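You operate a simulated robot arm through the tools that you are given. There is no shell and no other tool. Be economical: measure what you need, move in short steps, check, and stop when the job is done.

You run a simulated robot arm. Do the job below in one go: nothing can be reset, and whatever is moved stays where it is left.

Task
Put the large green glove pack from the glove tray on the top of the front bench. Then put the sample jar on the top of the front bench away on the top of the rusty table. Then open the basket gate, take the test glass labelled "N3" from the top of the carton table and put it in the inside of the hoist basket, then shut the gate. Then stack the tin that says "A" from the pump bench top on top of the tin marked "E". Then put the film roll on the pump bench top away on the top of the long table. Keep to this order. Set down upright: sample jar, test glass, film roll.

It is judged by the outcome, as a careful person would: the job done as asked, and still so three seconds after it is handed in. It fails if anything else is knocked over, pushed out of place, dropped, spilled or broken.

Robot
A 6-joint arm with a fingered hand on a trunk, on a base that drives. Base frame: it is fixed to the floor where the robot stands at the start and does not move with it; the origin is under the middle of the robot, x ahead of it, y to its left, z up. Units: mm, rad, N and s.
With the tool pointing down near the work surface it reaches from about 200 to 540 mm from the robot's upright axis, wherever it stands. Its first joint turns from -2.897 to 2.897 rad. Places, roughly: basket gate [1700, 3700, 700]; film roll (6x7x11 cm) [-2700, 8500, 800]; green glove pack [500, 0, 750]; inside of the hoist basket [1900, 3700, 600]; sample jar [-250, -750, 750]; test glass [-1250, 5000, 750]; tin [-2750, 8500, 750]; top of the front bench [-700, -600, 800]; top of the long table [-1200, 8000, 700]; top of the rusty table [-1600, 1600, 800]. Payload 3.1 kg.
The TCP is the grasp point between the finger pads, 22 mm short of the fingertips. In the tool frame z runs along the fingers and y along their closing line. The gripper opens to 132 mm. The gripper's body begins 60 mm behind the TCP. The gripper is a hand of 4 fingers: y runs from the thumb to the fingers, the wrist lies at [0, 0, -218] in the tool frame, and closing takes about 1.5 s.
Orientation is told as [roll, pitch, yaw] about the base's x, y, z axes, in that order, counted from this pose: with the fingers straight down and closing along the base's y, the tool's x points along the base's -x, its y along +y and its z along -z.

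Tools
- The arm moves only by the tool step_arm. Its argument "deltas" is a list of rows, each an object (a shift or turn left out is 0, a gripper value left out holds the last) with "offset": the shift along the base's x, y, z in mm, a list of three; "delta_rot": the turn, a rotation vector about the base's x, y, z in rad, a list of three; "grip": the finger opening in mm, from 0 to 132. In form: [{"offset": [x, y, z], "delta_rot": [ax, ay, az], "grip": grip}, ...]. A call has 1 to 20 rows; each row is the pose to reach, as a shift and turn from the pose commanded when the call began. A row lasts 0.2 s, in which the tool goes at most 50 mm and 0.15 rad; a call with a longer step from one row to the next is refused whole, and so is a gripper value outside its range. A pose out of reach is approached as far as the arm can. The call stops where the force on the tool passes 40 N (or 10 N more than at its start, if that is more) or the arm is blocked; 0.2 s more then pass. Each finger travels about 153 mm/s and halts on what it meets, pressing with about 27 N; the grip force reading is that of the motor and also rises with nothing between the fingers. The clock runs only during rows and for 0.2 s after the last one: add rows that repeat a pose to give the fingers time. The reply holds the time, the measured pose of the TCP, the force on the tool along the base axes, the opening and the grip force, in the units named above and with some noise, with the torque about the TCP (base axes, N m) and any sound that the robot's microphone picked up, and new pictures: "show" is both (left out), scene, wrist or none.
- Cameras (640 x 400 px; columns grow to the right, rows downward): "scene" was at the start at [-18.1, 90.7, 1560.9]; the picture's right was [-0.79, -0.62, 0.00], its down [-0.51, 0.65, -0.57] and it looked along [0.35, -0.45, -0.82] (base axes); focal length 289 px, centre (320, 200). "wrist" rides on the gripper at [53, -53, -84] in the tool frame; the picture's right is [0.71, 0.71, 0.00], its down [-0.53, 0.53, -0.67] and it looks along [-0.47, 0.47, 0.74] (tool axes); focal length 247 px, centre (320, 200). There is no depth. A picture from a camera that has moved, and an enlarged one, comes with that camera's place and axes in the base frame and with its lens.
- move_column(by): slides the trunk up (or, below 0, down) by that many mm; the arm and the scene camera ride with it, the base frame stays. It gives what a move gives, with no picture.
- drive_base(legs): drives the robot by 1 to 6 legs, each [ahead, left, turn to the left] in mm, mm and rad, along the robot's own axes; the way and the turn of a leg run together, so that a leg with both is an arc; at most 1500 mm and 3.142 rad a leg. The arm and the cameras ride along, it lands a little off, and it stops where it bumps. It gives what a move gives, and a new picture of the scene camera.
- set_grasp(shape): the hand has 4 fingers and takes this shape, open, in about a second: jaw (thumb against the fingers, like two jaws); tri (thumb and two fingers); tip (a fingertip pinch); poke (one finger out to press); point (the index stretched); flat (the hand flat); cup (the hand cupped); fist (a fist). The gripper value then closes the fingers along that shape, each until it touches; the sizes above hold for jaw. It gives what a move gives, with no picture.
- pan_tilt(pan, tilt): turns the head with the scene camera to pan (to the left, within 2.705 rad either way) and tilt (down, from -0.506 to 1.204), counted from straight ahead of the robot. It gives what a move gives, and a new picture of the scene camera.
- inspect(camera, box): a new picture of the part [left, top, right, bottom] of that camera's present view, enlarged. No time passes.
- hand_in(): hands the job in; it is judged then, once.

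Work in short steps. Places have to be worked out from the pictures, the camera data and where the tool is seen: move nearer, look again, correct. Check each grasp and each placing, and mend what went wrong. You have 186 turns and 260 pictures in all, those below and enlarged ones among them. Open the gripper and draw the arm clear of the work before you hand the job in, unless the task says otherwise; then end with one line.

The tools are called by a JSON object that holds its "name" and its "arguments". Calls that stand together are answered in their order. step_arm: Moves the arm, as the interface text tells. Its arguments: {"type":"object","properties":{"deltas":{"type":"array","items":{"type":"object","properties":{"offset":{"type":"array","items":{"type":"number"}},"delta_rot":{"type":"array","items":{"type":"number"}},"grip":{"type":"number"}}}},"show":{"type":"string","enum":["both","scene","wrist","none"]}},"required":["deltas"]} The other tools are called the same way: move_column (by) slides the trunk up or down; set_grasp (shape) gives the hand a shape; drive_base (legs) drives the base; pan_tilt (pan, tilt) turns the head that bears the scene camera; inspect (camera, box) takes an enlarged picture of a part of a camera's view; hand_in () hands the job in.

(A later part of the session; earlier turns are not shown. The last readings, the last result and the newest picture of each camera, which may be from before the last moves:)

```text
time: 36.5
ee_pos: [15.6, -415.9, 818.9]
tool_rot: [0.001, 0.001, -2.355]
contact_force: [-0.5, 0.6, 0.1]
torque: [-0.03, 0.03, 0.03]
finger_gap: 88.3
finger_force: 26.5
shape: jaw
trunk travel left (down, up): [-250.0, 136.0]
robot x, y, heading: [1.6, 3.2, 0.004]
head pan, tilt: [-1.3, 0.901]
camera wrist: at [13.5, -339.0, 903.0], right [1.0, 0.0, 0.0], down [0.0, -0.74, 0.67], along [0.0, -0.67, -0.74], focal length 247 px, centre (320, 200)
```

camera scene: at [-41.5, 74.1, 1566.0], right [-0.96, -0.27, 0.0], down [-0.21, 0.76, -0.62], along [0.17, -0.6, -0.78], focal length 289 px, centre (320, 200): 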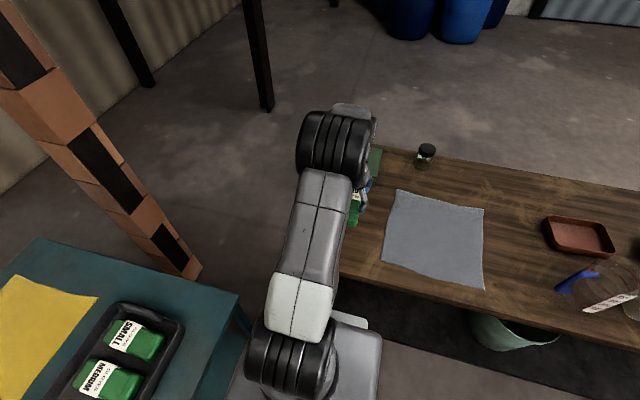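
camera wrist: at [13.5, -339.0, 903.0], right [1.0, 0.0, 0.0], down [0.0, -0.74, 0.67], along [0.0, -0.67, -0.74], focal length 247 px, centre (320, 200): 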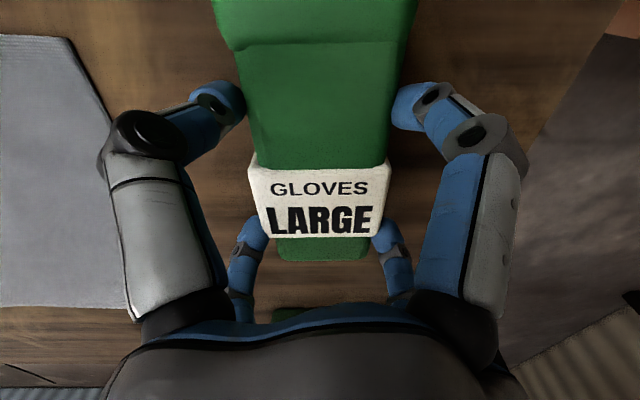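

Still free. Continue.

{"name": "step_arm", "arguments": {"deltas": [{"offset": [0, 0, -5]}, {"offset": [0, 0, -10]}, {"offset": [0, 0, -15]}, {"offset": [0, 0, -20]}, {"offset": [0, 0, -24]}, {"offset": [0, 0, -28]}, {"offset": [0, 0, -32]}, {"offset": [0, 0, -36]}, {"offset": [0, 0, -40]}, {"offset": [0, 0, -44]}, {"offset": [0, 0, -48]}, {"offset": [0, 0, -52]}], "show": "wrist"}}

```text
time: 37.6
ee_pos: [14.0, -416.3, 802.7]
tool_rot: [0.007, -0.008, -2.354]
contact_force: [0.7, 9.7, 29.1]
torque: [0.5, 0.1, -0.05]
finger_gap: 87.4
finger_force: 27.1
shape: jaw
trunk travel left (down, up): [-250.0, 136.0]
robot x, y, heading: [-1.4, -2.3, 0.0]
head pan, tilt: [-1.3, 0.901]
stopped in row 5: the force on the tool passed its limit at 46 N (the readings are from after the stop); the commanded pose is now the measured one
camera wrist: at [13.3, -338.4, 886.5], right [1.0, 0.0, 0.0], down [0.0, -0.74, 0.68], along [0.0, -0.68, -0.74], focal length 247 px, centre (320, 200)
```

wrist: 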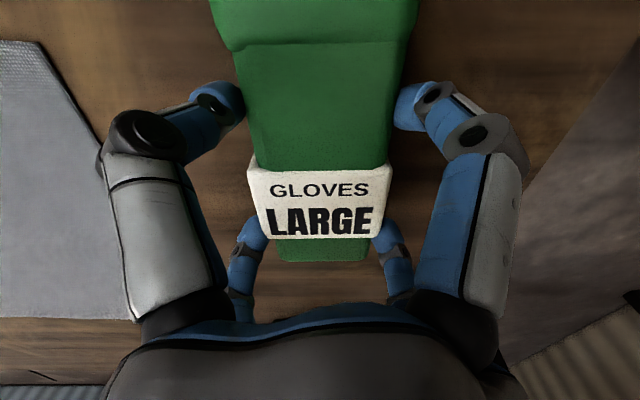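

The pack rests on the bench at TCP z≈803. I back off 1 mm, open and rise.

{"name": "step_arm", "arguments": {"deltas": [{"offset": [0, 0, 2]}, {"offset": [0, 0, 2], "grip": 94}, {"offset": [0, 0, 2], "grip": 98}, {"offset": [0, 0, 3], "grip": 98}, {"offset": [0, 0, 30], "grip": 98}, {"offset": [0, 0, 75], "grip": 98}, {"offset": [0, 20, 120], "grip": 98}, {"offset": [0, 50, 150], "grip": 98}, {"offset": [0, 60, 160], "grip": 98}], "show": "both"}}

```text
time: 39.6
ee_pos: [15.0, -358.5, 959.5]
tool_rot: [0.005, -0.007, -2.355]
contact_force: [0.3, 0.4, 0.0]
torque: [0.01, 0.0, 0.0]
finger_gap: 97.8
finger_force: 0.1
shape: jaw
trunk travel left (down, up): [-250.0, 136.0]
robot x, y, heading: [-2.4, -2.1, 0.003]
head pan, tilt: [-1.3, 0.901]
camera scene: at [-42.1, 74.2, 1566.0], right [-0.96, -0.27, 0.0], down [-0.21, 0.76, -0.62], along [0.17, -0.6, -0.78], focal length 289 px, centre (320, 200)
camera wrist: at [13.6, -280.0, 1043.3], right [1.0, 0.0, 0.0], down [0.0, -0.74, 0.67], along [0.0, -0.67, -0.74], focal length 247 px, centre (320, 200)
```

scene: 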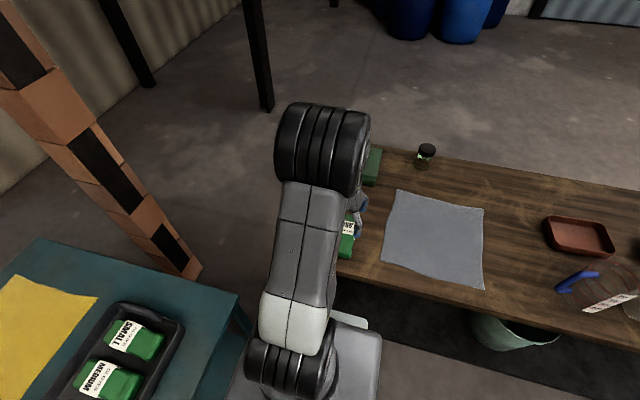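
wrist: 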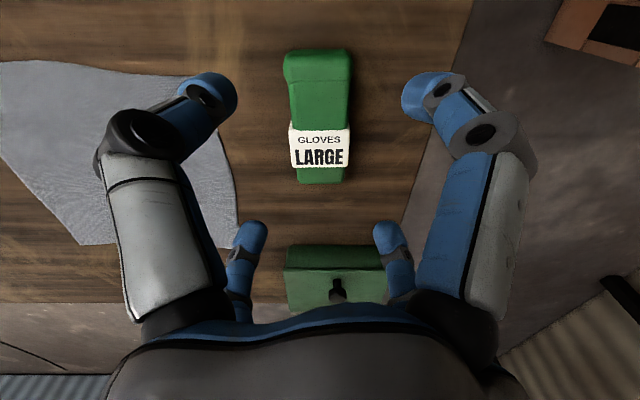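

The pack lies flat on the bench. The tray got nudged ~15 mm in +y during the grasp, so I swing back to measure and nudge it home.

{"name": "step_arm", "arguments": {"deltas": [{"offset": [43, 1, 0], "delta_rot": [0, 0, 0.087], "grip": 60}, {"offset": [86, 7, 0], "delta_rot": [0, 0, 0.174], "grip": 30}, {"offset": [129, 18, 0], "delta_rot": [0, 0, 0.261], "grip": 0}, {"offset": [171, 34, 0], "delta_rot": [0, 0, 0.348]}, {"offset": [211, 55, 0], "delta_rot": [0, 0, 0.435]}, {"offset": [248, 82, 0], "delta_rot": [0, 0, 0.522]}, {"offset": [283, 113, 0], "delta_rot": [0, 0, 0.609]}, {"offset": [313, 148, 0], "delta_rot": [0, 0, 0.696]}, {"offset": [340, 187, 0], "delta_rot": [0, 0, 0.783]}, {"offset": [361, 229, 0], "delta_rot": [0, 0, 0.87]}, {"offset": [376, 275, 0], "delta_rot": [0, 0, 0.957]}, {"offset": [383, 322, 0], "delta_rot": [0, 0, 1.044]}, {"offset": [385, 370, 0], "delta_rot": [0, 0, 1.131]}, {"offset": [380, 418, 0], "delta_rot": [0, 0, 1.218]}, {"offset": [370, 465, 0], "delta_rot": [0, 0, 1.305]}, {"offset": [355, 510, 0], "delta_rot": [0, 0, 1.392]}, {"offset": [334, 554, 0], "delta_rot": [0, 0, 1.479]}, {"offset": [308, 594, 0], "delta_rot": [0, 0, 1.57]}], "show": "none"}}

{"name": "pan_tilt", "arguments": {"pan": 0.3, "tilt": 0.949}}

{"name": "inspect", "arguments": {"camera": "scene", "box": [310, 180, 470, 300]}}

```text
time: 43.4
ee_pos: [322.2, 237.2, 959.5]
tool_rot: [0.005, -0.006, -0.784]
contact_force: [-0.7, 0.8, 0.1]
torque: [0.0, 0.01, -0.03]
finger_gap: 0.0
finger_force: 26.9
shape: jaw
trunk travel left (down, up): [-250.0, 136.0]
robot x, y, heading: [1.8, 2.4, 0.0]
head pan, tilt: [-1.3, 0.901]
```

```text
time: 45.0
ee_pos: [324.5, 236.7, 961.1]
tool_rot: [0.005, -0.006, -0.784]
contact_force: [-0.8, 0.8, -0.6]
torque: [0.02, 0.02, -0.01]
finger_gap: 0.2
finger_force: 26.6
shape: jaw
trunk travel left (down, up): [-250.0, 136.0]
robot x, y, heading: [2.0, 0.7, -0.0]
head pan, tilt: [0.3, 0.949]
camera scene: at [7.3, 168.6, 1562.3], right [0.3, -0.96, 0.0], down [-0.78, -0.24, -0.58], along [0.56, 0.17, -0.81], focal length 289 px, centre (320, 200)
```

scene: 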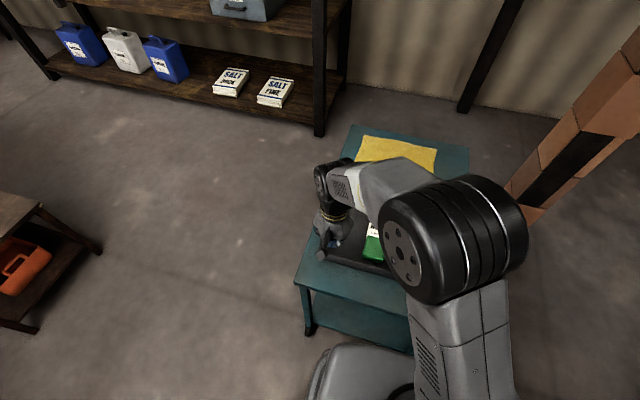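

```text
3.33 times, centred on (390, 240) of scene
camera zoom: at [7.3, 168.6, 1562.3], right [0.3, -0.96, 0.0], down [-0.78, -0.24, -0.58], along [0.56, 0.17, -0.81], focal length 963 px, centre (87, 67)
```

zoom: 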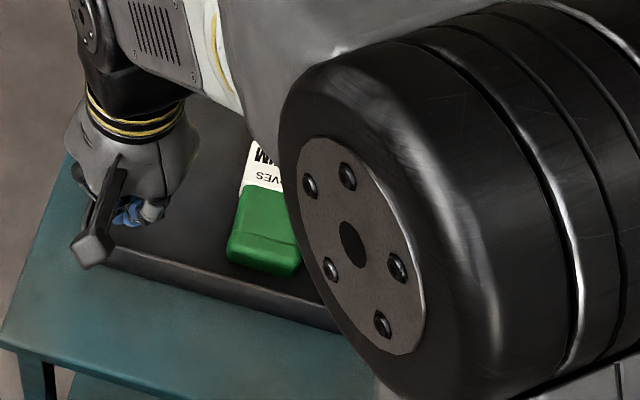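

Comparison shows the tray is about 17 mm off in +y. I reach out tilted, outside the handle at x≈482, y≈342.

{"name": "step_arm", "arguments": {"deltas": [{"offset": [30, 30, 0], "delta_rot": [0.06, -0.085, 0]}, {"offset": [62, 60, 0], "delta_rot": [0.12, -0.17, 0]}, {"offset": [95, 85, 0], "delta_rot": [0.18, -0.255, 0]}, {"offset": [128, 100, -10], "delta_rot": [0.228, -0.329, 0]}, {"offset": [158, 106, -40], "delta_rot": [0.228, -0.329, 0]}, {"offset": [158, 106, -80], "delta_rot": [0.228, -0.329, 0]}, {"offset": [158, 106, -110], "delta_rot": [0.228, -0.329, 0]}, {"offset": [158, 106, -110], "delta_rot": [0.228, -0.329, 0]}], "show": "both"}}

{"name": "inspect", "arguments": {"camera": "scene", "box": [310, 160, 470, 280]}}

```text
time: 46.8
ee_pos: [481.0, 341.1, 850.9]
tool_rot: [0.4, -0.075, -0.801]
contact_force: [0.5, 0.3, -0.1]
torque: [0.01, 0.05, 0.01]
finger_gap: 0.3
finger_force: 26.8
shape: jaw
trunk travel left (down, up): [-250.0, 136.0]
robot x, y, heading: [2.3, -0.3, -0.004]
head pan, tilt: [0.3, 0.949]
camera scene: at [6.9, 168.5, 1562.4], right [0.3, -0.96, 0.0], down [-0.78, -0.24, -0.58], along [0.56, 0.17, -0.81], focal length 289 px, centre (320, 200)
camera wrist: at [380.8, 327.6, 903.7], right [-0.04, 0.97, 0.22], down [0.48, -0.18, 0.86], along [0.87, 0.14, -0.46], focal length 247 px, centre (320, 200)
```

scene: 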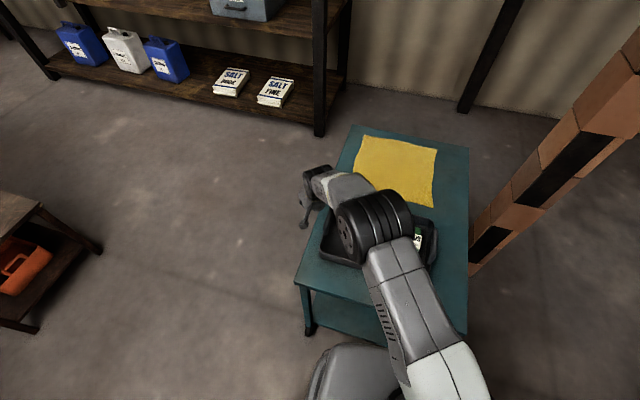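
wrist: 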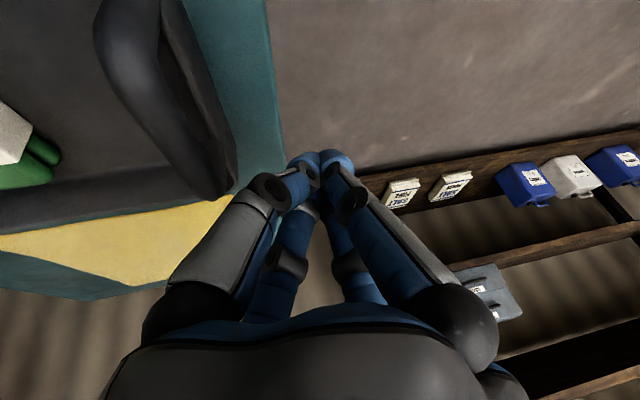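

```text
3.33 times, centred on (390, 220) of scene
camera zoom: at [6.9, 168.5, 1562.4], right [0.3, -0.96, 0.0], down [-0.78, -0.24, -0.58], along [0.56, 0.17, -0.81], focal length 963 px, centre (87, 133)
```

zoom: 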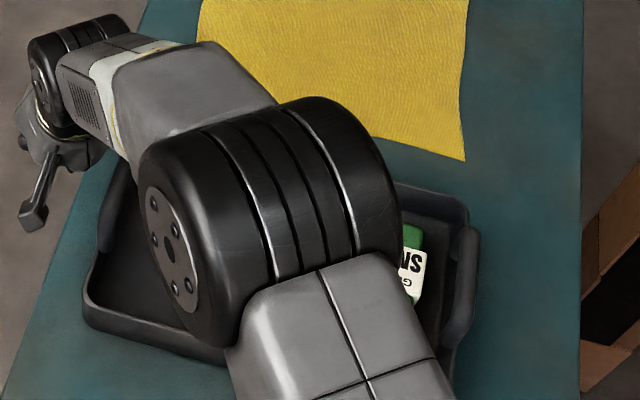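

Clear of the handle. I lower to handle height and then creep in -y.

{"name": "step_arm", "arguments": {"deltas": [{"offset": [0, 0, -40]}, {"offset": [0, 0, -72]}, {"offset": [0, -6, -72]}, {"offset": [0, -12, -72]}, {"offset": [0, -18, -72]}, {"offset": [0, -23, -72]}, {"offset": [0, -23, -72]}], "show": "wrist"}}

```text
time: 48.4
ee_pos: [480.2, 320.2, 778.7]
tool_rot: [0.399, -0.075, -0.8]
contact_force: [-0.8, 2.3, 0.1]
torque: [-0.12, 0.05, -0.11]
finger_gap: 0.0
finger_force: 27.0
shape: jaw
trunk travel left (down, up): [-250.0, 136.0]
robot x, y, heading: [-0.9, -2.2, -0.004]
head pan, tilt: [0.3, 0.949]
camera wrist: at [381.0, 305.1, 831.4], right [-0.04, 0.97, 0.22], down [0.48, -0.18, 0.86], along [0.87, 0.14, -0.46], focal length 247 px, centre (320, 200)
```

wrist: 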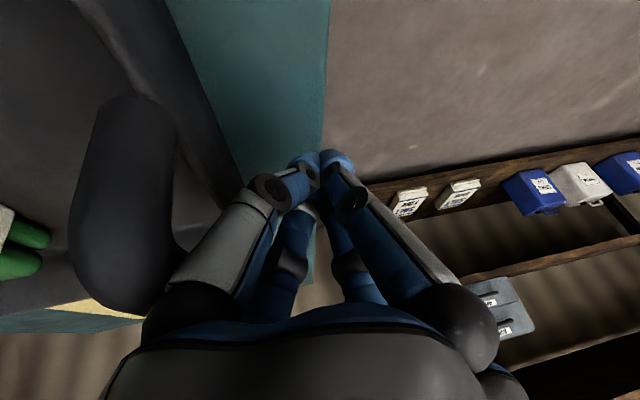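

Contact begins (2.3 N). I push 16 mm in -y and check.

{"name": "step_arm", "arguments": {"deltas": [{"offset": [0, -4, 0]}, {"offset": [0, -8, 0]}, {"offset": [0, -12, 0]}, {"offset": [0, -16, 0]}, {"offset": [0, -16, 0]}], "show": "none"}}

{"name": "inspect", "arguments": {"camera": "scene", "box": [310, 160, 470, 280]}}

```text
time: 49.6
ee_pos: [480.1, 302.7, 778.0]
tool_rot: [0.399, -0.076, -0.801]
contact_force: [-0.4, 0.9, 1.0]
torque: [-0.08, 0.01, -0.14]
finger_gap: 0.0
finger_force: 27.0
shape: jaw
trunk travel left (down, up): [-250.0, 136.0]
robot x, y, heading: [-0.7, 0.5, -0.003]
head pan, tilt: [0.3, 0.949]
```

```text
3.33 times, centred on (390, 220) of scene
camera zoom: at [7.2, 169.0, 1562.3], right [0.3, -0.96, 0.0], down [-0.78, -0.24, -0.58], along [0.56, 0.17, -0.81], focal length 963 px, centre (87, 133)
```

zoom: 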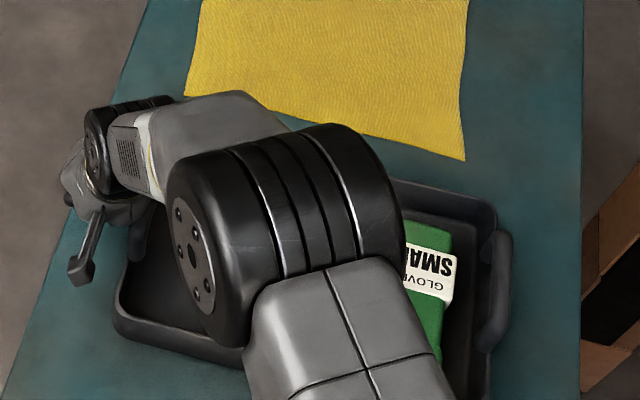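

The tray is back to within about 9 mm of its start. Good enough; I retract outward and up, and straighten the tool.

{"name": "step_arm", "arguments": {"deltas": [{"offset": [0, 30, 0]}, {"offset": [0, 45, 40]}, {"offset": [0, 45, 90]}, {"offset": [-20, 30, 130], "delta_rot": [-0.06, 0.085, 0]}, {"offset": [-50, 0, 170], "delta_rot": [-0.12, 0.17, 0]}, {"offset": [-80, -30, 190], "delta_rot": [-0.18, 0.255, 0]}, {"offset": [-110, -60, 190], "delta_rot": [-0.228, 0.329, 0]}, {"offset": [-140, -90, 190], "delta_rot": [-0.228, 0.329, 0]}], "show": "none"}}

{"name": "pan_tilt", "arguments": {"pan": -1.9, "tilt": 0.75}}

```text
refused: row 5 steps farther than a row can; nothing moved
```

```text
time: 51.7
ee_pos: [481.1, 303.0, 778.4]
tool_rot: [0.398, -0.075, -0.801]
contact_force: [0.0, 1.2, 0.4]
torque: [-0.08, -0.02, -0.1]
finger_gap: 0.1
finger_force: 27.3
shape: jaw
trunk travel left (down, up): [-250.0, 136.0]
robot x, y, heading: [0.4, 3.1, 0.002]
head pan, tilt: [-1.901, 0.75]
camera scene: at [-89.1, 69.0, 1577.9], right [-0.95, 0.32, 0.0], down [0.22, 0.65, -0.73], along [-0.24, -0.69, -0.68], focal length 289 px, centre (320, 200)
```

scene: 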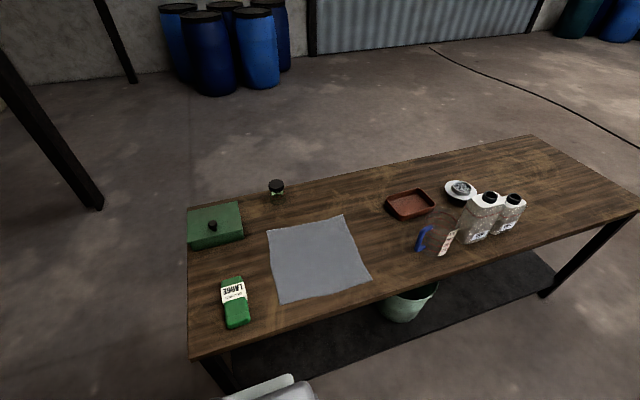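

The jar stands at about [-211, -836, 755–835]; from this side it is out of reach, so I will drive round to the bench's far side. First retract from the tray.

{"name": "step_arm", "arguments": {"deltas": [{"offset": [0, 30, 0]}, {"offset": [0, 45, 40]}, {"offset": [0, 45, 85]}, {"offset": [-15, 30, 125], "delta_rot": [-0.06, 0.085, 0]}, {"offset": [-35, 5, 160], "delta_rot": [-0.12, 0.17, 0]}, {"offset": [-60, -25, 190], "delta_rot": [-0.18, 0.255, 0]}, {"offset": [-85, -60, 205], "delta_rot": [-0.228, 0.329, 0]}, {"offset": [-105, -105, 205], "delta_rot": [-0.228, 0.329, 0]}, {"offset": [-120, -150, 205], "delta_rot": [-0.228, 0.329, 0]}, {"offset": [-130, -198, 205], "delta_rot": [-0.228, 0.329, 0]}, {"offset": [-135, -246, 205], "delta_rot": [-0.228, 0.329, 0]}, {"offset": [-140, -294, 205], "delta_rot": [-0.228, 0.329, 0]}], "show": "none"}}

{"name": "pan_tilt", "arguments": {"pan": -2.7, "tilt": 0.5}}

{"name": "pan_tilt", "arguments": {"pan": 2.7, "tilt": 0.4}}

```text
time: 54.3
ee_pos: [339.0, 6.9, 984.7]
tool_rot: [0.006, -0.004, -0.781]
contact_force: [0.2, -0.2, -0.1]
torque: [0.03, -0.03, -0.02]
finger_gap: 0.0
finger_force: 26.5
shape: jaw
trunk travel left (down, up): [-250.0, 136.0]
robot x, y, heading: [-1.0, -2.1, -0.0]
head pan, tilt: [-1.901, 0.75]
```

```text
time: 55.4
ee_pos: [340.6, 8.2, 985.0]
tool_rot: [0.005, -0.005, -0.786]
contact_force: [0.6, 0.3, -0.8]
torque: [0.02, -0.02, -0.02]
finger_gap: 0.3
finger_force: 27.3
shape: jaw
trunk travel left (down, up): [-250.0, 136.0]
robot x, y, heading: [2.3, -0.4, -0.002]
head pan, tilt: [-2.7, 0.499]
camera scene: at [-144.4, 108.1, 1599.8], right [-0.43, 0.9, 0.0], down [0.43, 0.2, -0.88], along [-0.79, -0.38, -0.48], focal length 289 px, centre (320, 200)
```

scene: 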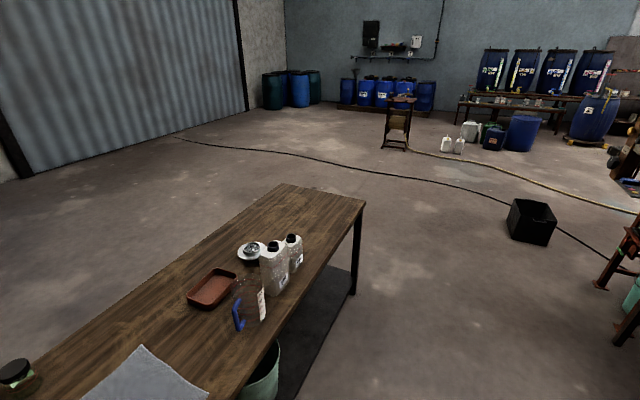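

```text
time: 59.6
ee_pos: [339.5, 9.9, 984.0]
tool_rot: [0.003, -0.004, -0.785]
contact_force: [-0.2, -0.2, 0.4]
torque: [-0.01, -0.01, 0.02]
finger_gap: 0.3
finger_force: 27.3
shape: jaw
trunk travel left (down, up): [-250.0, 136.0]
robot x, y, heading: [2.4, -0.5, 0.002]
head pan, tilt: [2.7, 0.4]
camera scene: at [-145.9, 186.7, 1609.0], right [0.43, 0.9, 0.0], down [0.35, -0.17, -0.92], along [-0.83, 0.39, -0.39], focal length 289 px, centre (320, 200)
```

scene: 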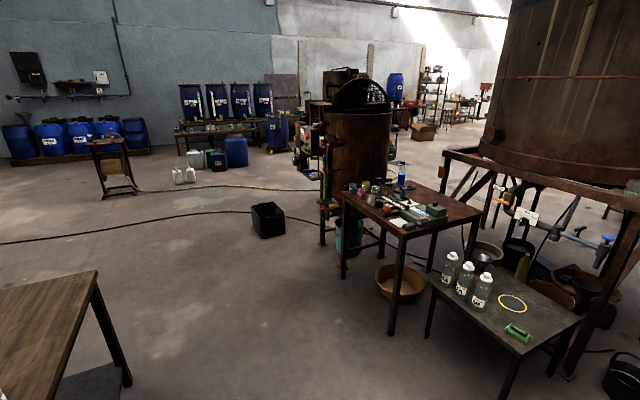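

The warehouse is open on the right side; I'll drive backwards past the bench's right end and come along its far side to about [-211, -1250].

{"name": "drive_base", "arguments": {"legs": [[-1500, 120, 0], [-620, 0, 0], [0, -1370, 0], [1500, 0, 0], [410, 0, 0]]}}

{"name": "pan_tilt", "arguments": {"pan": 1.4, "tilt": 0.95}}

```text
refused: leg 1 is longer than a leg can be; nothing moved
```

```text
time: 61.1
ee_pos: [340.4, 10.6, 983.6]
tool_rot: [0.005, -0.006, -0.784]
contact_force: [-0.1, 0.2, 0.0]
torque: [0.0, -0.02, 0.01]
finger_gap: 0.0
finger_force: 26.8
shape: jaw
trunk travel left (down, up): [-250.0, 136.0]
robot x, y, heading: [-1.4, -0.4, -0.001]
head pan, tilt: [1.4, 0.949]
camera scene: at [-49.9, 218.8, 1562.4], right [0.99, -0.17, 0.0], down [-0.14, -0.8, -0.58], along [0.1, 0.57, -0.81], focal length 289 px, centre (320, 200)
```

scene: 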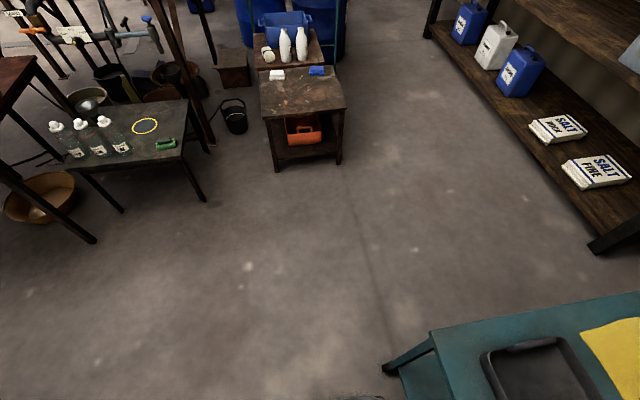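

Shorten the first leg and drive.

{"name": "drive_base", "arguments": {"legs": [[-1450, 120, 0], [-670, 0, 0], [0, -1370, 0], [1450, 0, 0], [460, 0, 0]]}}

```text
time: 87.3
ee_pos: [166.7, -1197.5, 983.7]
tool_rot: [0.006, -0.005, -0.765]
contact_force: [-0.4, 0.1, -0.5]
torque: [0.04, 0.0, 0.02]
finger_gap: 0.1
finger_force: 26.7
shape: jaw
trunk travel left (down, up): [-250.0, 136.0]
robot x, y, heading: [-176.5, -1210.2, 0.017]
head pan, tilt: [1.4, 0.949]
camera scene: at [-226.5, -993.6, 1562.4], right [0.99, -0.15, 0.0], down [-0.12, -0.8, -0.58], along [0.09, 0.58, -0.81], focal length 289 px, centre (320, 200)
```

scene: 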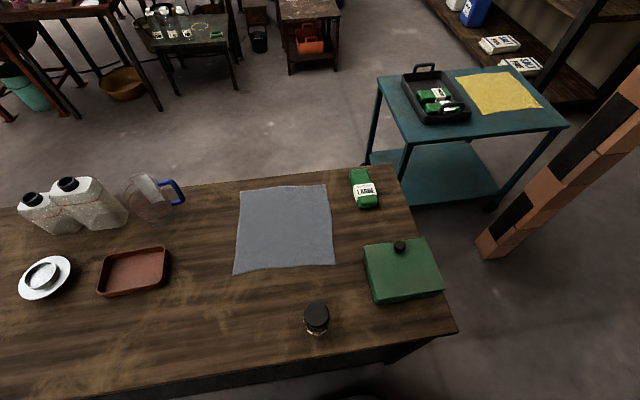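

I'm behind the bench at (-176, -1210). The jar is near [-206, -803]; I swing the arm over it with the hand open.

{"name": "step_arm", "arguments": {"deltas": [{"offset": [1, 40, 0], "delta_rot": [0, 0, 0.11], "grip": 100}, {"offset": [-3, 80, 0], "delta_rot": [0, 0, 0.22], "grip": 100}, {"offset": [-12, 120, 0], "delta_rot": [0, 0, 0.33], "grip": 100}, {"offset": [-26, 159, 0], "delta_rot": [0, 0, 0.44], "grip": 100}, {"offset": [-43, 197, 0], "delta_rot": [0, 0, 0.55], "grip": 100}, {"offset": [-66, 234, 0], "delta_rot": [0, 0, 0.66], "grip": 100}, {"offset": [-93, 266, 0], "delta_rot": [0, 0, 0.77], "grip": 100}, {"offset": [-124, 297, 0], "delta_rot": [0, 0, 0.88], "grip": 100}, {"offset": [-159, 324, 0], "delta_rot": [0, 0, 0.99], "grip": 100}, {"offset": [-197, 347, 0], "delta_rot": [0, 0, 1.1], "grip": 100}, {"offset": [-238, 366, 0], "delta_rot": [0, 0, 1.21], "grip": 100}, {"offset": [-282, 380, 0], "delta_rot": [0, 0, 1.32], "grip": 100}, {"offset": [-327, 389, 0], "delta_rot": [0, 0, 1.43], "grip": 100}, {"offset": [-373, 385, 0], "delta_rot": [0, 0, 1.55], "grip": 100}, {"offset": [-373, 385, 0], "delta_rot": [0, 0, 1.55], "grip": 100}], "show": "both"}}

```text
time: 90.5
ee_pos: [-194.0, -809.2, 983.9]
tool_rot: [0.004, -0.007, 0.758]
contact_force: [0.0, -0.4, 0.0]
torque: [0.03, -0.01, 0.02]
finger_gap: 100.2
finger_force: 0.0
shape: jaw
trunk travel left (down, up): [-250.0, 136.0]
robot x, y, heading: [-181.7, -1210.7, 0.022]
head pan, tilt: [1.4, 0.949]
camera scene: at [-227.1, -993.4, 1562.3], right [0.99, -0.15, 0.0], down [-0.12, -0.8, -0.58], along [0.09, 0.58, -0.81], focal length 289 px, centre (320, 200)
camera wrist: at [-197.7, -883.4, 1068.0], right [-1.0, 0.03, 0.0], down [0.02, 0.74, 0.67], along [0.02, 0.67, -0.74], focal length 247 px, centre (320, 200)
```

scene: 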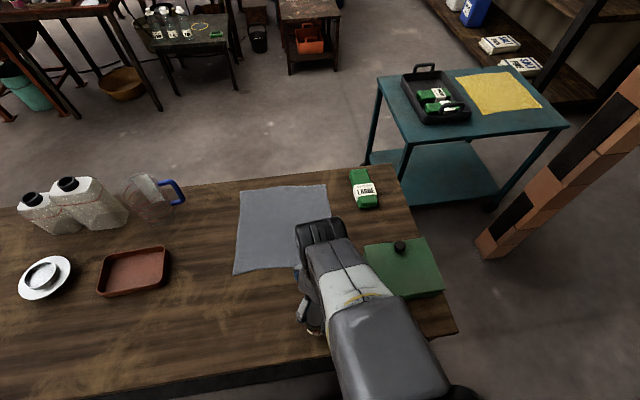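
wrist: 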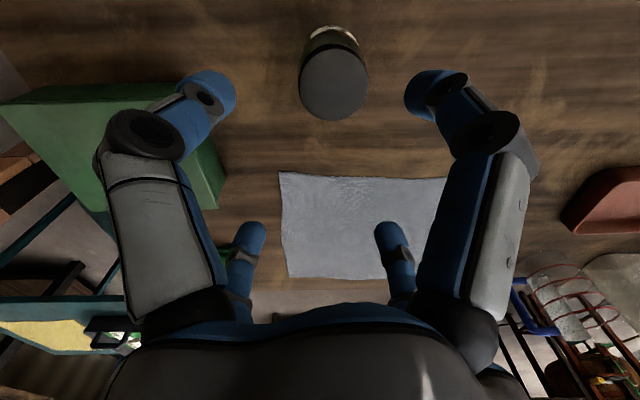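

Lid centre is about [-207, -812], lid top ~z 835. I centre and descend toward z 870, then check.

{"name": "step_arm", "arguments": {"deltas": [{"offset": [-12, -3, -40]}, {"offset": [-13, -3, -80]}, {"offset": [-13, -3, -110]}, {"offset": [-13, -3, -110]}], "show": "wrist"}}

```text
time: 91.5
ee_pos: [-213.5, -813.5, 873.2]
tool_rot: [0.004, -0.002, 0.772]
contact_force: [0.1, 0.1, -0.2]
torque: [0.01, -0.02, 0.01]
finger_gap: 100.2
finger_force: 0.1
shape: jaw
trunk travel left (down, up): [-250.0, 136.0]
robot x, y, heading: [-174.6, -1207.4, 0.024]
head pan, tilt: [1.4, 0.949]
camera wrist: at [-215.5, -887.7, 956.6], right [-1.0, 0.01, 0.0], down [0.01, 0.74, 0.67], along [0.01, 0.67, -0.74], focal length 247 px, centre (320, 200)
```

wrist: 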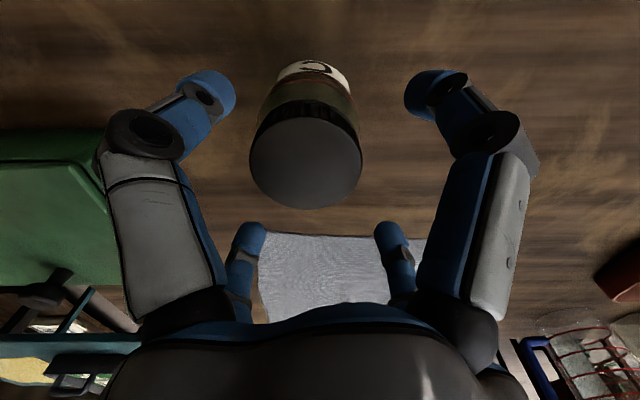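

I shift (+7, -4) and lower to z 812, so that the pads take the body below the lid.

{"name": "step_arm", "arguments": {"deltas": [{"offset": [7, -4, -20]}, {"offset": [7, -4, -45]}, {"offset": [7, -4, -61]}, {"offset": [7, -4, -61]}], "show": "wrist"}}

```text
time: 92.5
ee_pos: [-211.6, -818.3, 812.6]
tool_rot: [0.007, -0.007, 0.787]
contact_force: [-0.1, 0.0, 0.0]
torque: [0.0, 0.02, -0.01]
finger_gap: 100.0
finger_force: 0.0
shape: jaw
trunk travel left (down, up): [-250.0, 136.0]
robot x, y, heading: [-171.2, -1210.7, 0.016]
head pan, tilt: [1.4, 0.949]
camera wrist: at [-213.2, -892.5, 896.2], right [-1.0, 0.0, 0.0], down [0.0, 0.74, 0.67], along [0.0, 0.67, -0.74], focal length 247 px, centre (320, 200)
```

wrist: 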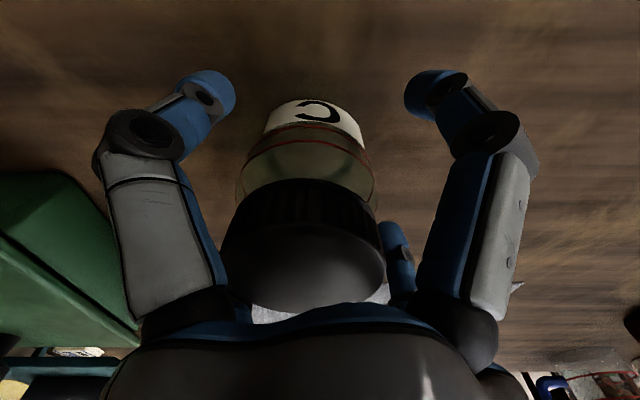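

Jar is about 5 mm to +x of centre. I correct and close gently.

{"name": "step_arm", "arguments": {"deltas": [{"offset": [6, 0, 0], "grip": 85}, {"offset": [6, 0, 0], "grip": 70}, {"offset": [6, 0, 0], "grip": 50}, {"offset": [6, 0, 0], "grip": 40}, {"offset": [6, 0, 0], "grip": 40}, {"offset": [6, 0, 0], "grip": 40}], "show": "wrist"}}

```text
time: 93.9
ee_pos: [-205.9, -819.5, 812.6]
tool_rot: [0.005, -0.005, 0.784]
contact_force: [-0.1, 0.3, -0.4]
torque: [0.02, 0.01, 0.01]
finger_gap: 56.9
finger_force: 27.2
shape: jaw
trunk travel left (down, up): [-250.0, 136.0]
robot x, y, heading: [-174.7, -1209.5, 0.02]
head pan, tilt: [1.4, 0.949]
camera wrist: at [-207.3, -892.8, 896.3], right [-1.0, 0.0, 0.0], down [0.0, 0.74, 0.67], along [0.0, 0.67, -0.74], focal length 247 px, centre (320, 200)
```

wrist: 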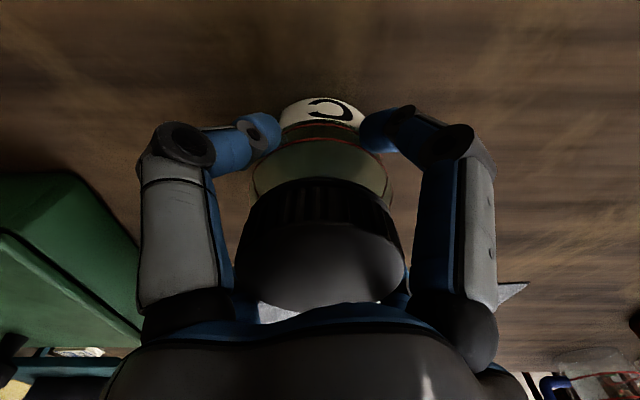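

Held (gap 57, 27 N). I lift and swing back to the stowed side.

{"name": "step_arm", "arguments": {"deltas": [{"offset": [0, 0, 30]}, {"offset": [0, 0, 75]}, {"offset": [0, 0, 120]}, {"offset": [0, 0, 165]}, {"offset": [45, -3, 170], "delta_rot": [0, 0, -0.12]}, {"offset": [90, -10, 170], "delta_rot": [0, 0, -0.24]}, {"offset": [132, -24, 170], "delta_rot": [0, 0, -0.36]}, {"offset": [173, -43, 170], "delta_rot": [0, 0, -0.48]}, {"offset": [211, -66, 170], "delta_rot": [0, 0, -0.6]}, {"offset": [246, -94, 170], "delta_rot": [0, 0, -0.72]}, {"offset": [278, -126, 170], "delta_rot": [0, 0, -0.84]}, {"offset": [305, -161, 170], "delta_rot": [0, 0, -0.96]}, {"offset": [328, -200, 170], "delta_rot": [0, 0, -1.08]}, {"offset": [345, -241, 170], "delta_rot": [0, 0, -1.2]}, {"offset": [357, -284, 170], "delta_rot": [0, 0, -1.32]}, {"offset": [363, -328, 170], "delta_rot": [0, 0, -1.44]}, {"offset": [364, -372, 170], "delta_rot": [0, 0, -1.55]}, {"offset": [364, -372, 170], "delta_rot": [0, 0, -1.55]}], "show": "wrist"}}

{"name": "drive_base", "arguments": {"legs": [[-1450, 0, 0], [-460, 0, 0], [0, 1400, 0]]}}

```text
time: 97.7
ee_pos: [158.2, -1189.2, 982.8]
tool_rot: [0.006, -0.005, -0.767]
contact_force: [1.2, -0.1, 0.0]
torque: [-0.01, 0.0, 0.0]
finger_gap: 56.6
finger_force: 26.7
shape: jaw
trunk travel left (down, up): [-250.0, 136.0]
robot x, y, heading: [-172.5, -1215.3, 0.015]
head pan, tilt: [1.4, 0.949]
camera wrist: at [81.4, -1189.7, 1067.1], right [-0.02, 1.0, 0.0], down [0.74, 0.01, 0.67], along [0.67, 0.01, -0.74], focal length 247 px, centre (320, 200)
```

wrist: 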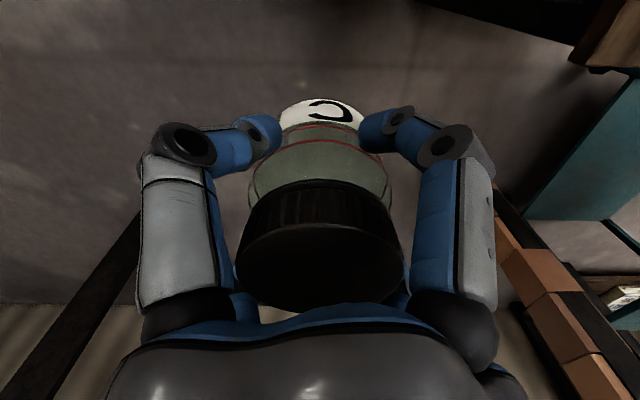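

```text
time: 113.9
ee_pos: [-1769.0, 182.7, 983.9]
tool_rot: [0.006, -0.005, -0.782]
contact_force: [0.3, -0.2, -0.6]
torque: [0.01, -0.03, 0.0]
finger_gap: 56.6
finger_force: 27.0
shape: jaw
trunk travel left (down, up): [-250.0, 136.0]
robot x, y, heading: [-2097.7, 168.3, 0.0]
head pan, tilt: [1.4, 0.949]
camera scene: at [-2150.2, 386.2, 1562.3], right [0.99, -0.17, 0.0], down [-0.14, -0.8, -0.58], along [0.1, 0.57, -0.81], focal length 289 px, centre (320, 200)
```

scene: 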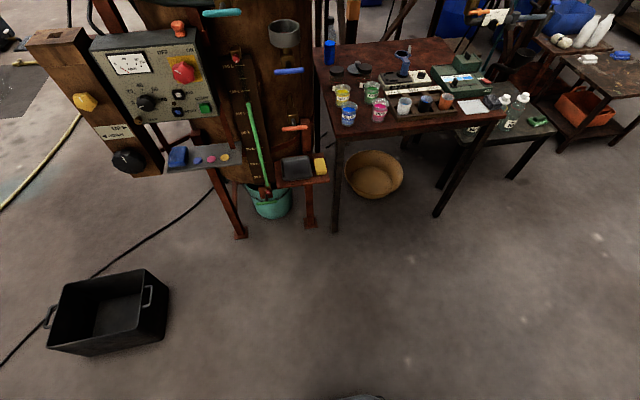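

That is the rusty table: front edge y≈1205, x from -1950 to -1240. I drive up to it and look for a free spot.

{"name": "drive_base", "arguments": {"legs": [[540, 0, 0], [0, 690, 0]]}}

{"name": "pan_tilt", "arguments": {"pan": 1.57, "tilt": 0.75}}

```text
time: 120.4
ee_pos: [-1229.5, 876.9, 982.3]
tool_rot: [0.006, -0.005, -0.782]
contact_force: [-0.6, 0.6, -1.1]
torque: [-0.03, -0.03, -0.02]
finger_gap: 56.4
finger_force: 27.2
shape: jaw
trunk travel left (down, up): [-250.0, 136.0]
robot x, y, heading: [-1562.0, 859.3, 0.003]
head pan, tilt: [1.4, 0.949]
camera scene: at [-1611.4, 1081.1, 1562.2], right [0.99, -0.17, 0.0], down [-0.14, -0.8, -0.58], along [0.1, 0.57, -0.81], focal length 289 px, centre (320, 200)
```

scene: 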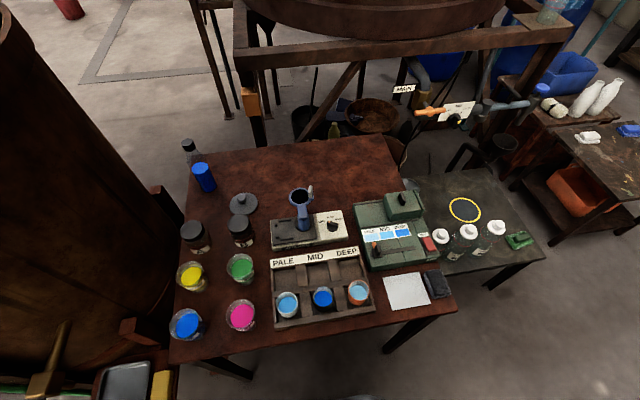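

```text
time: 121.1
ee_pos: [-1229.3, 876.8, 983.2]
tool_rot: [0.005, -0.005, -0.783]
contact_force: [0.1, 0.7, -0.9]
torque: [0.04, 0.04, -0.03]
finger_gap: 56.6
finger_force: 27.0
shape: jaw
trunk travel left (down, up): [-250.0, 136.0]
robot x, y, heading: [-1562.1, 864.9, -0.001]
head pan, tilt: [1.571, 0.75]
camera scene: at [-1623.7, 1091.5, 1577.8], right [1.0, 0.0, 0.0], down [0.0, -0.68, -0.73], along [0.0, 0.73, -0.68], focal length 289 px, centre (320, 200)
```

scene: 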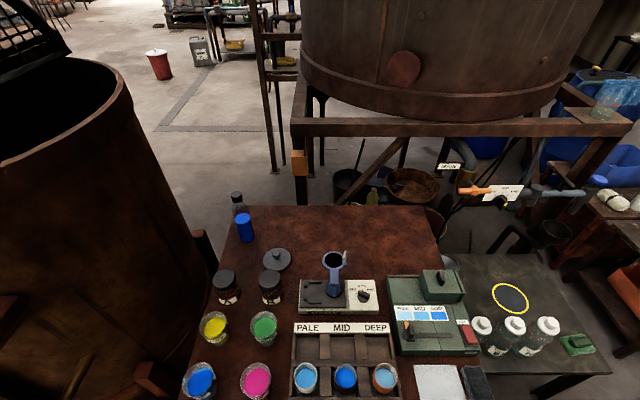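

Front of the table is crowded; the free area is at the back. I swing the arm toward the table and test how far it can reach with the tool upright.

{"name": "step_arm", "arguments": {"deltas": [{"offset": [1, 40, 10], "delta_rot": [0, 0, 0.12]}, {"offset": [-5, 82, 20], "delta_rot": [0, 0, 0.24]}, {"offset": [-15, 123, 30], "delta_rot": [0, 0, 0.36]}, {"offset": [-31, 162, 40], "delta_rot": [0, 0, 0.48]}, {"offset": [-51, 199, 50], "delta_rot": [0, 0, 0.6]}, {"offset": [-76, 233, 60], "delta_rot": [0, 0, 0.72]}, {"offset": [-105, 263, 60], "delta_rot": [0, 0, 0.84]}, {"offset": [-138, 289, 60], "delta_rot": [0, 0, 0.96]}, {"offset": [-174, 310, 60], "delta_rot": [0, 0, 1.08]}, {"offset": [-213, 325, 60], "delta_rot": [0, 0, 1.2]}, {"offset": [-253, 334, 60], "delta_rot": [0, 0, 1.32]}, {"offset": [-295, 338, 60], "delta_rot": [0, 0, 1.44]}, {"offset": [-333, 338, 60], "delta_rot": [0, 0, 1.57]}, {"offset": [-333, 380, 60], "delta_rot": [0, 0, 1.57]}, {"offset": [-333, 425, 60], "delta_rot": [0, 0, 1.57]}, {"offset": [-333, 470, 60], "delta_rot": [0, 0, 1.57]}, {"offset": [-333, 515, 60], "delta_rot": [0, 0, 1.57]}, {"offset": [-333, 515, 60], "delta_rot": [0, 0, 1.57]}], "show": "both"}}

```text
time: 124.9
ee_pos: [-1563.1, 1392.0, 1043.5]
tool_rot: [0.005, -0.005, 0.784]
contact_force: [-0.9, -0.6, -0.1]
torque: [0.01, 0.01, 0.01]
finger_gap: 55.9
finger_force: 26.9
shape: jaw
trunk travel left (down, up): [-250.0, 136.0]
robot x, y, heading: [-1562.4, 860.2, -0.005]
head pan, tilt: [1.571, 0.75]
camera scene: at [-1623.9, 1090.0, 1578.1], right [1.0, 0.0, 0.0], down [0.0, -0.68, -0.73], along [0.0, 0.73, -0.68], focal length 289 px, centre (320, 200)
camera wrist: at [-1564.1, 1317.1, 1127.3], right [-1.0, 0.0, 0.0], down [0.0, 0.74, 0.67], along [0.0, 0.67, -0.74], focal length 247 px, centre (320, 200)
```

scene: 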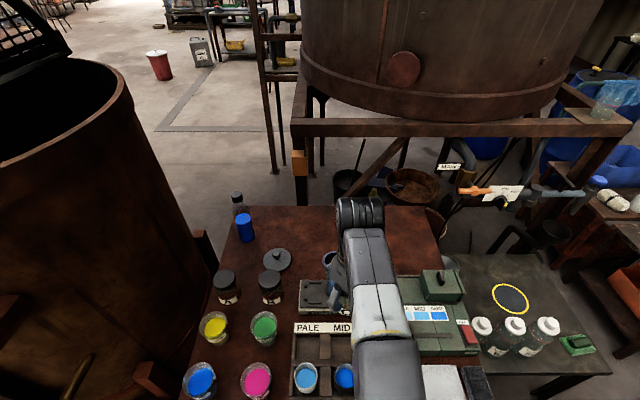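
wrist: 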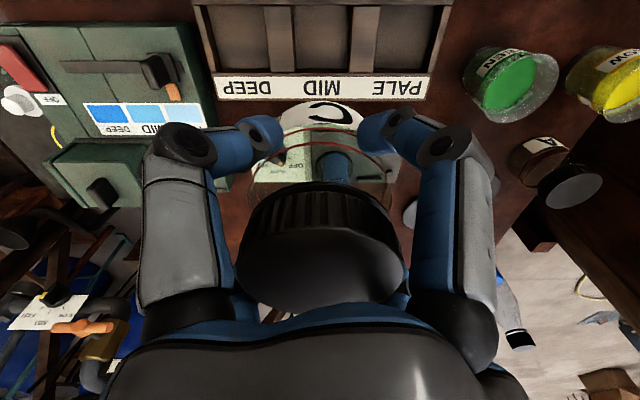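

r=532 reached easily. I test further outward at this height.

{"name": "step_arm", "arguments": {"deltas": [{"offset": [0, 40, 0]}, {"offset": [0, 80, 0]}, {"offset": [0, 120, 0]}, {"offset": [0, 160, 0]}, {"offset": [0, 200, 0]}, {"offset": [0, 200, 0]}], "show": "scene"}}

```text
time: 126.3
ee_pos: [-1557.4, 1401.0, 1016.7]
tool_rot: [0.005, -0.006, 0.785]
contact_force: [0.0, 0.2, -0.4]
torque: [0.01, 0.02, -0.02]
finger_gap: 56.1
finger_force: 26.6
shape: jaw
out of reach, approached as far as the arm can: row 1, 2, 3, 4, 5, 6
trunk travel left (down, up): [-250.0, 136.0]
robot x, y, heading: [-1556.3, 861.4, 0.001]
head pan, tilt: [1.571, 0.75]
camera scene: at [-1623.9, 1092.0, 1577.8], right [1.0, 0.0, 0.0], down [0.0, -0.68, -0.73], along [0.0, 0.73, -0.68], focal length 289 px, centre (320, 200)
```

scene: 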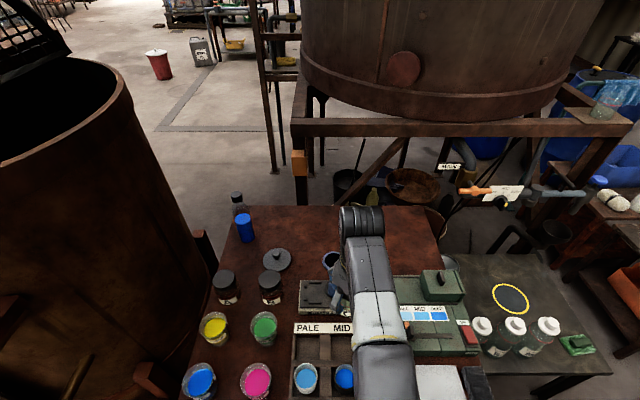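

Reach ends near 560 mm, and a frame beam closes the back, so the best free spot is the clear centre between the four cups at the left front (~[-1846, 1368]). I retract and shift left to inspect it.

{"name": "step_arm", "arguments": {"deltas": [{"offset": [0, -40, 10]}, {"offset": [0, -85, 20]}, {"offset": [0, -130, 25]}, {"offset": [0, -175, 25]}], "show": "none"}}

{"name": "drive_base", "arguments": {"legs": [[-285, 0, 0], [0, 30, 0]]}}

{"name": "pan_tilt", "arguments": {"pan": 1.4, "tilt": 1.2}}

```text
time: 127.3
ee_pos: [-1556.9, 1226.6, 1040.3]
tool_rot: [0.007, -0.008, 0.787]
contact_force: [-0.5, 0.1, -1.4]
torque: [-0.01, -0.02, 0.0]
finger_gap: 56.0
finger_force: 27.1
shape: jaw
trunk travel left (down, up): [-250.0, 136.0]
robot x, y, heading: [-1560.5, 861.9, 0.001]
head pan, tilt: [1.571, 0.75]
```

```text
time: 129.8
ee_pos: [-1844.5, 1257.1, 1039.5]
tool_rot: [0.003, -0.005, 0.787]
contact_force: [-0.3, -0.5, -0.6]
torque: [-0.02, -0.02, 0.0]
finger_gap: 55.5
finger_force: 26.6
shape: jaw
trunk travel left (down, up): [-250.0, 136.0]
robot x, y, heading: [-1846.8, 892.1, 0.003]
head pan, tilt: [1.571, 0.75]
camera scene: at [-1911.2, 1122.4, 1577.6], right [1.0, 0.0, 0.0], down [0.0, -0.68, -0.73], along [0.0, 0.73, -0.68], focal length 289 px, centre (320, 200)
```

scene: 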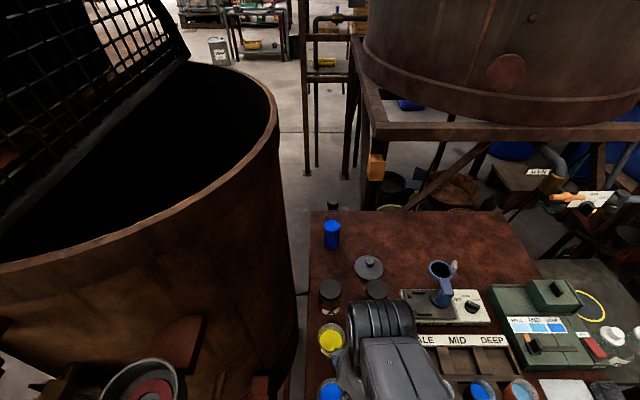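

```text
time: 130.7
ee_pos: [-1843.0, 1257.2, 1038.6]
tool_rot: [0.005, -0.006, 0.788]
contact_force: [0.3, 0.1, -0.5]
torque: [-0.03, -0.02, 0.0]
finger_gap: 56.0
finger_force: 26.8
shape: jaw
trunk travel left (down, up): [-250.0, 136.0]
robot x, y, heading: [-1849.5, 889.4, 0.002]
head pan, tilt: [1.4, 1.201]
camera scene: at [-1901.5, 1093.1, 1546.1], right [0.99, -0.17, 0.0], down [-0.16, -0.92, -0.36], along [0.06, 0.36, -0.93], focal length 289 px, centre (320, 200)
```

scene: 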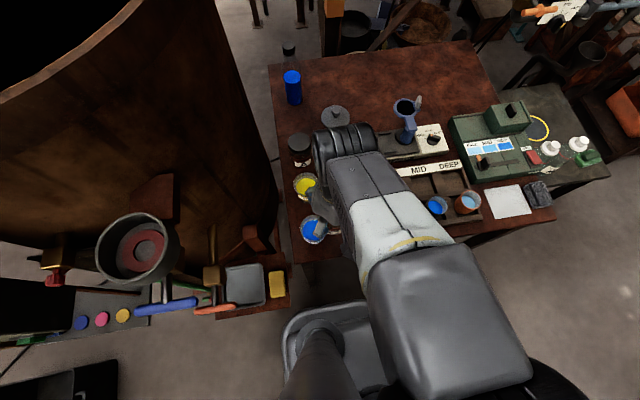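

I move over the four-cup gap, turning the hand 45° so its fingers will point between the cups, and look down.

{"name": "step_arm", "arguments": {"deltas": [{"offset": [0, 35, 0], "delta_rot": [0, 0, 0.13]}, {"offset": [-2, 70, 0], "delta_rot": [0, 0, 0.26]}, {"offset": [-3, 95, 0], "delta_rot": [0, 0, 0.39]}, {"offset": [-3, 111, 0], "delta_rot": [0, 0, 0.52]}, {"offset": [-3, 111, 0], "delta_rot": [0, 0, 0.65]}, {"offset": [-3, 111, 0], "delta_rot": [0, 0, 0.785]}, {"offset": [-3, 111, 0], "delta_rot": [0, 0, 0.785]}], "show": "both"}}

```text
time: 132.3
ee_pos: [-1847.3, 1366.6, 1038.5]
tool_rot: [0.006, -0.004, 1.574]
contact_force: [-0.6, 0.3, -2.1]
torque: [0.0, 0.0, 0.01]
finger_gap: 55.5
finger_force: 27.2
shape: jaw
trunk travel left (down, up): [-250.0, 136.0]
robot x, y, heading: [-1846.6, 893.8, 0.004]
head pan, tilt: [1.4, 1.201]
camera scene: at [-1901.5, 1092.9, 1546.1], right [0.99, -0.17, 0.0], down [-0.16, -0.92, -0.36], along [0.06, 0.36, -0.93], focal length 289 px, centre (320, 200)
camera wrist: at [-1794.4, 1315.4, 1122.7], right [-0.7, -0.71, 0.0], down [-0.52, 0.52, 0.67], along [-0.48, 0.47, -0.74], focal length 247 px, centre (320, 200)
```

scene: 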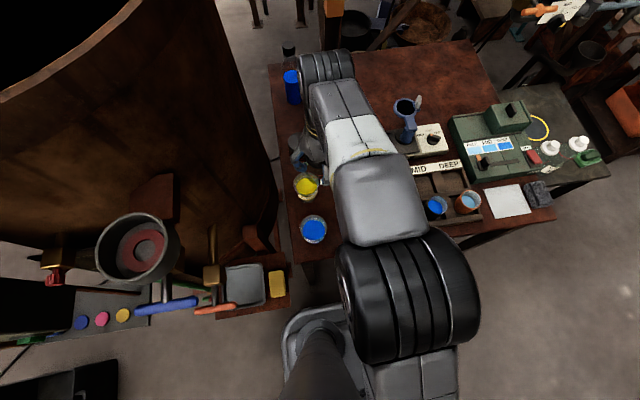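
wrist: 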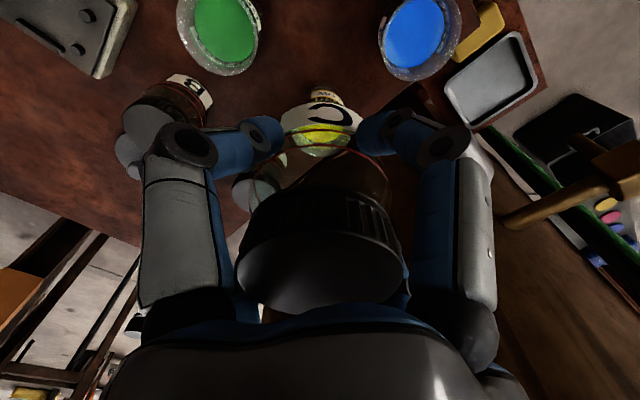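

I look closer at the free areas on the table before choosing.

{"name": "inspect", "arguments": {"camera": "scene", "box": [400, 120, 560, 240]}}

{"name": "inspect", "arguments": {"camera": "wrist", "box": [100, 0, 500, 250]}}

```text
3.33 times, centred on (480, 180) of scene
camera zoom: at [-1901.5, 1092.9, 1546.1], right [0.99, -0.17, 0.0], down [-0.16, -0.92, -0.36], along [0.06, 0.36, -0.93], focal length 963 px, centre (-213, 267)
```

zoom: 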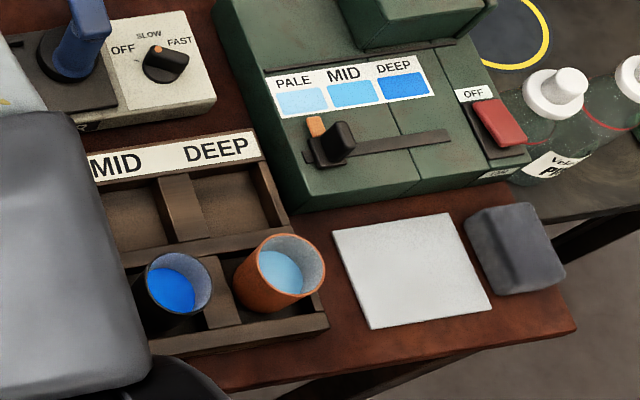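

```text
1.60 times, centred on (300, 125) of wrist
camera zoom: at [-1794.4, 1315.4, 1122.7], right [-0.7, -0.71, 0.0], down [-0.52, 0.52, 0.67], along [-0.48, 0.47, -0.74], focal length 395 px, centre (352, 320)
```

zoom: 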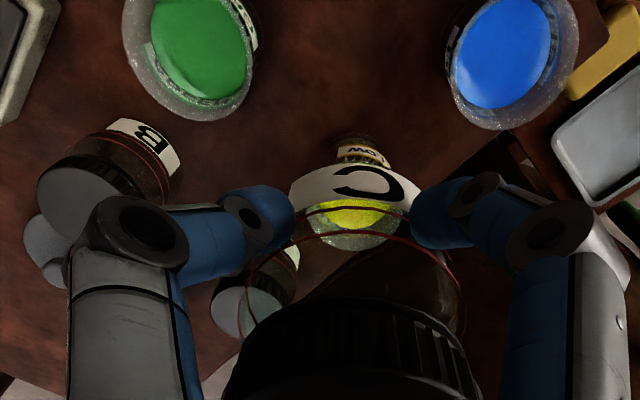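

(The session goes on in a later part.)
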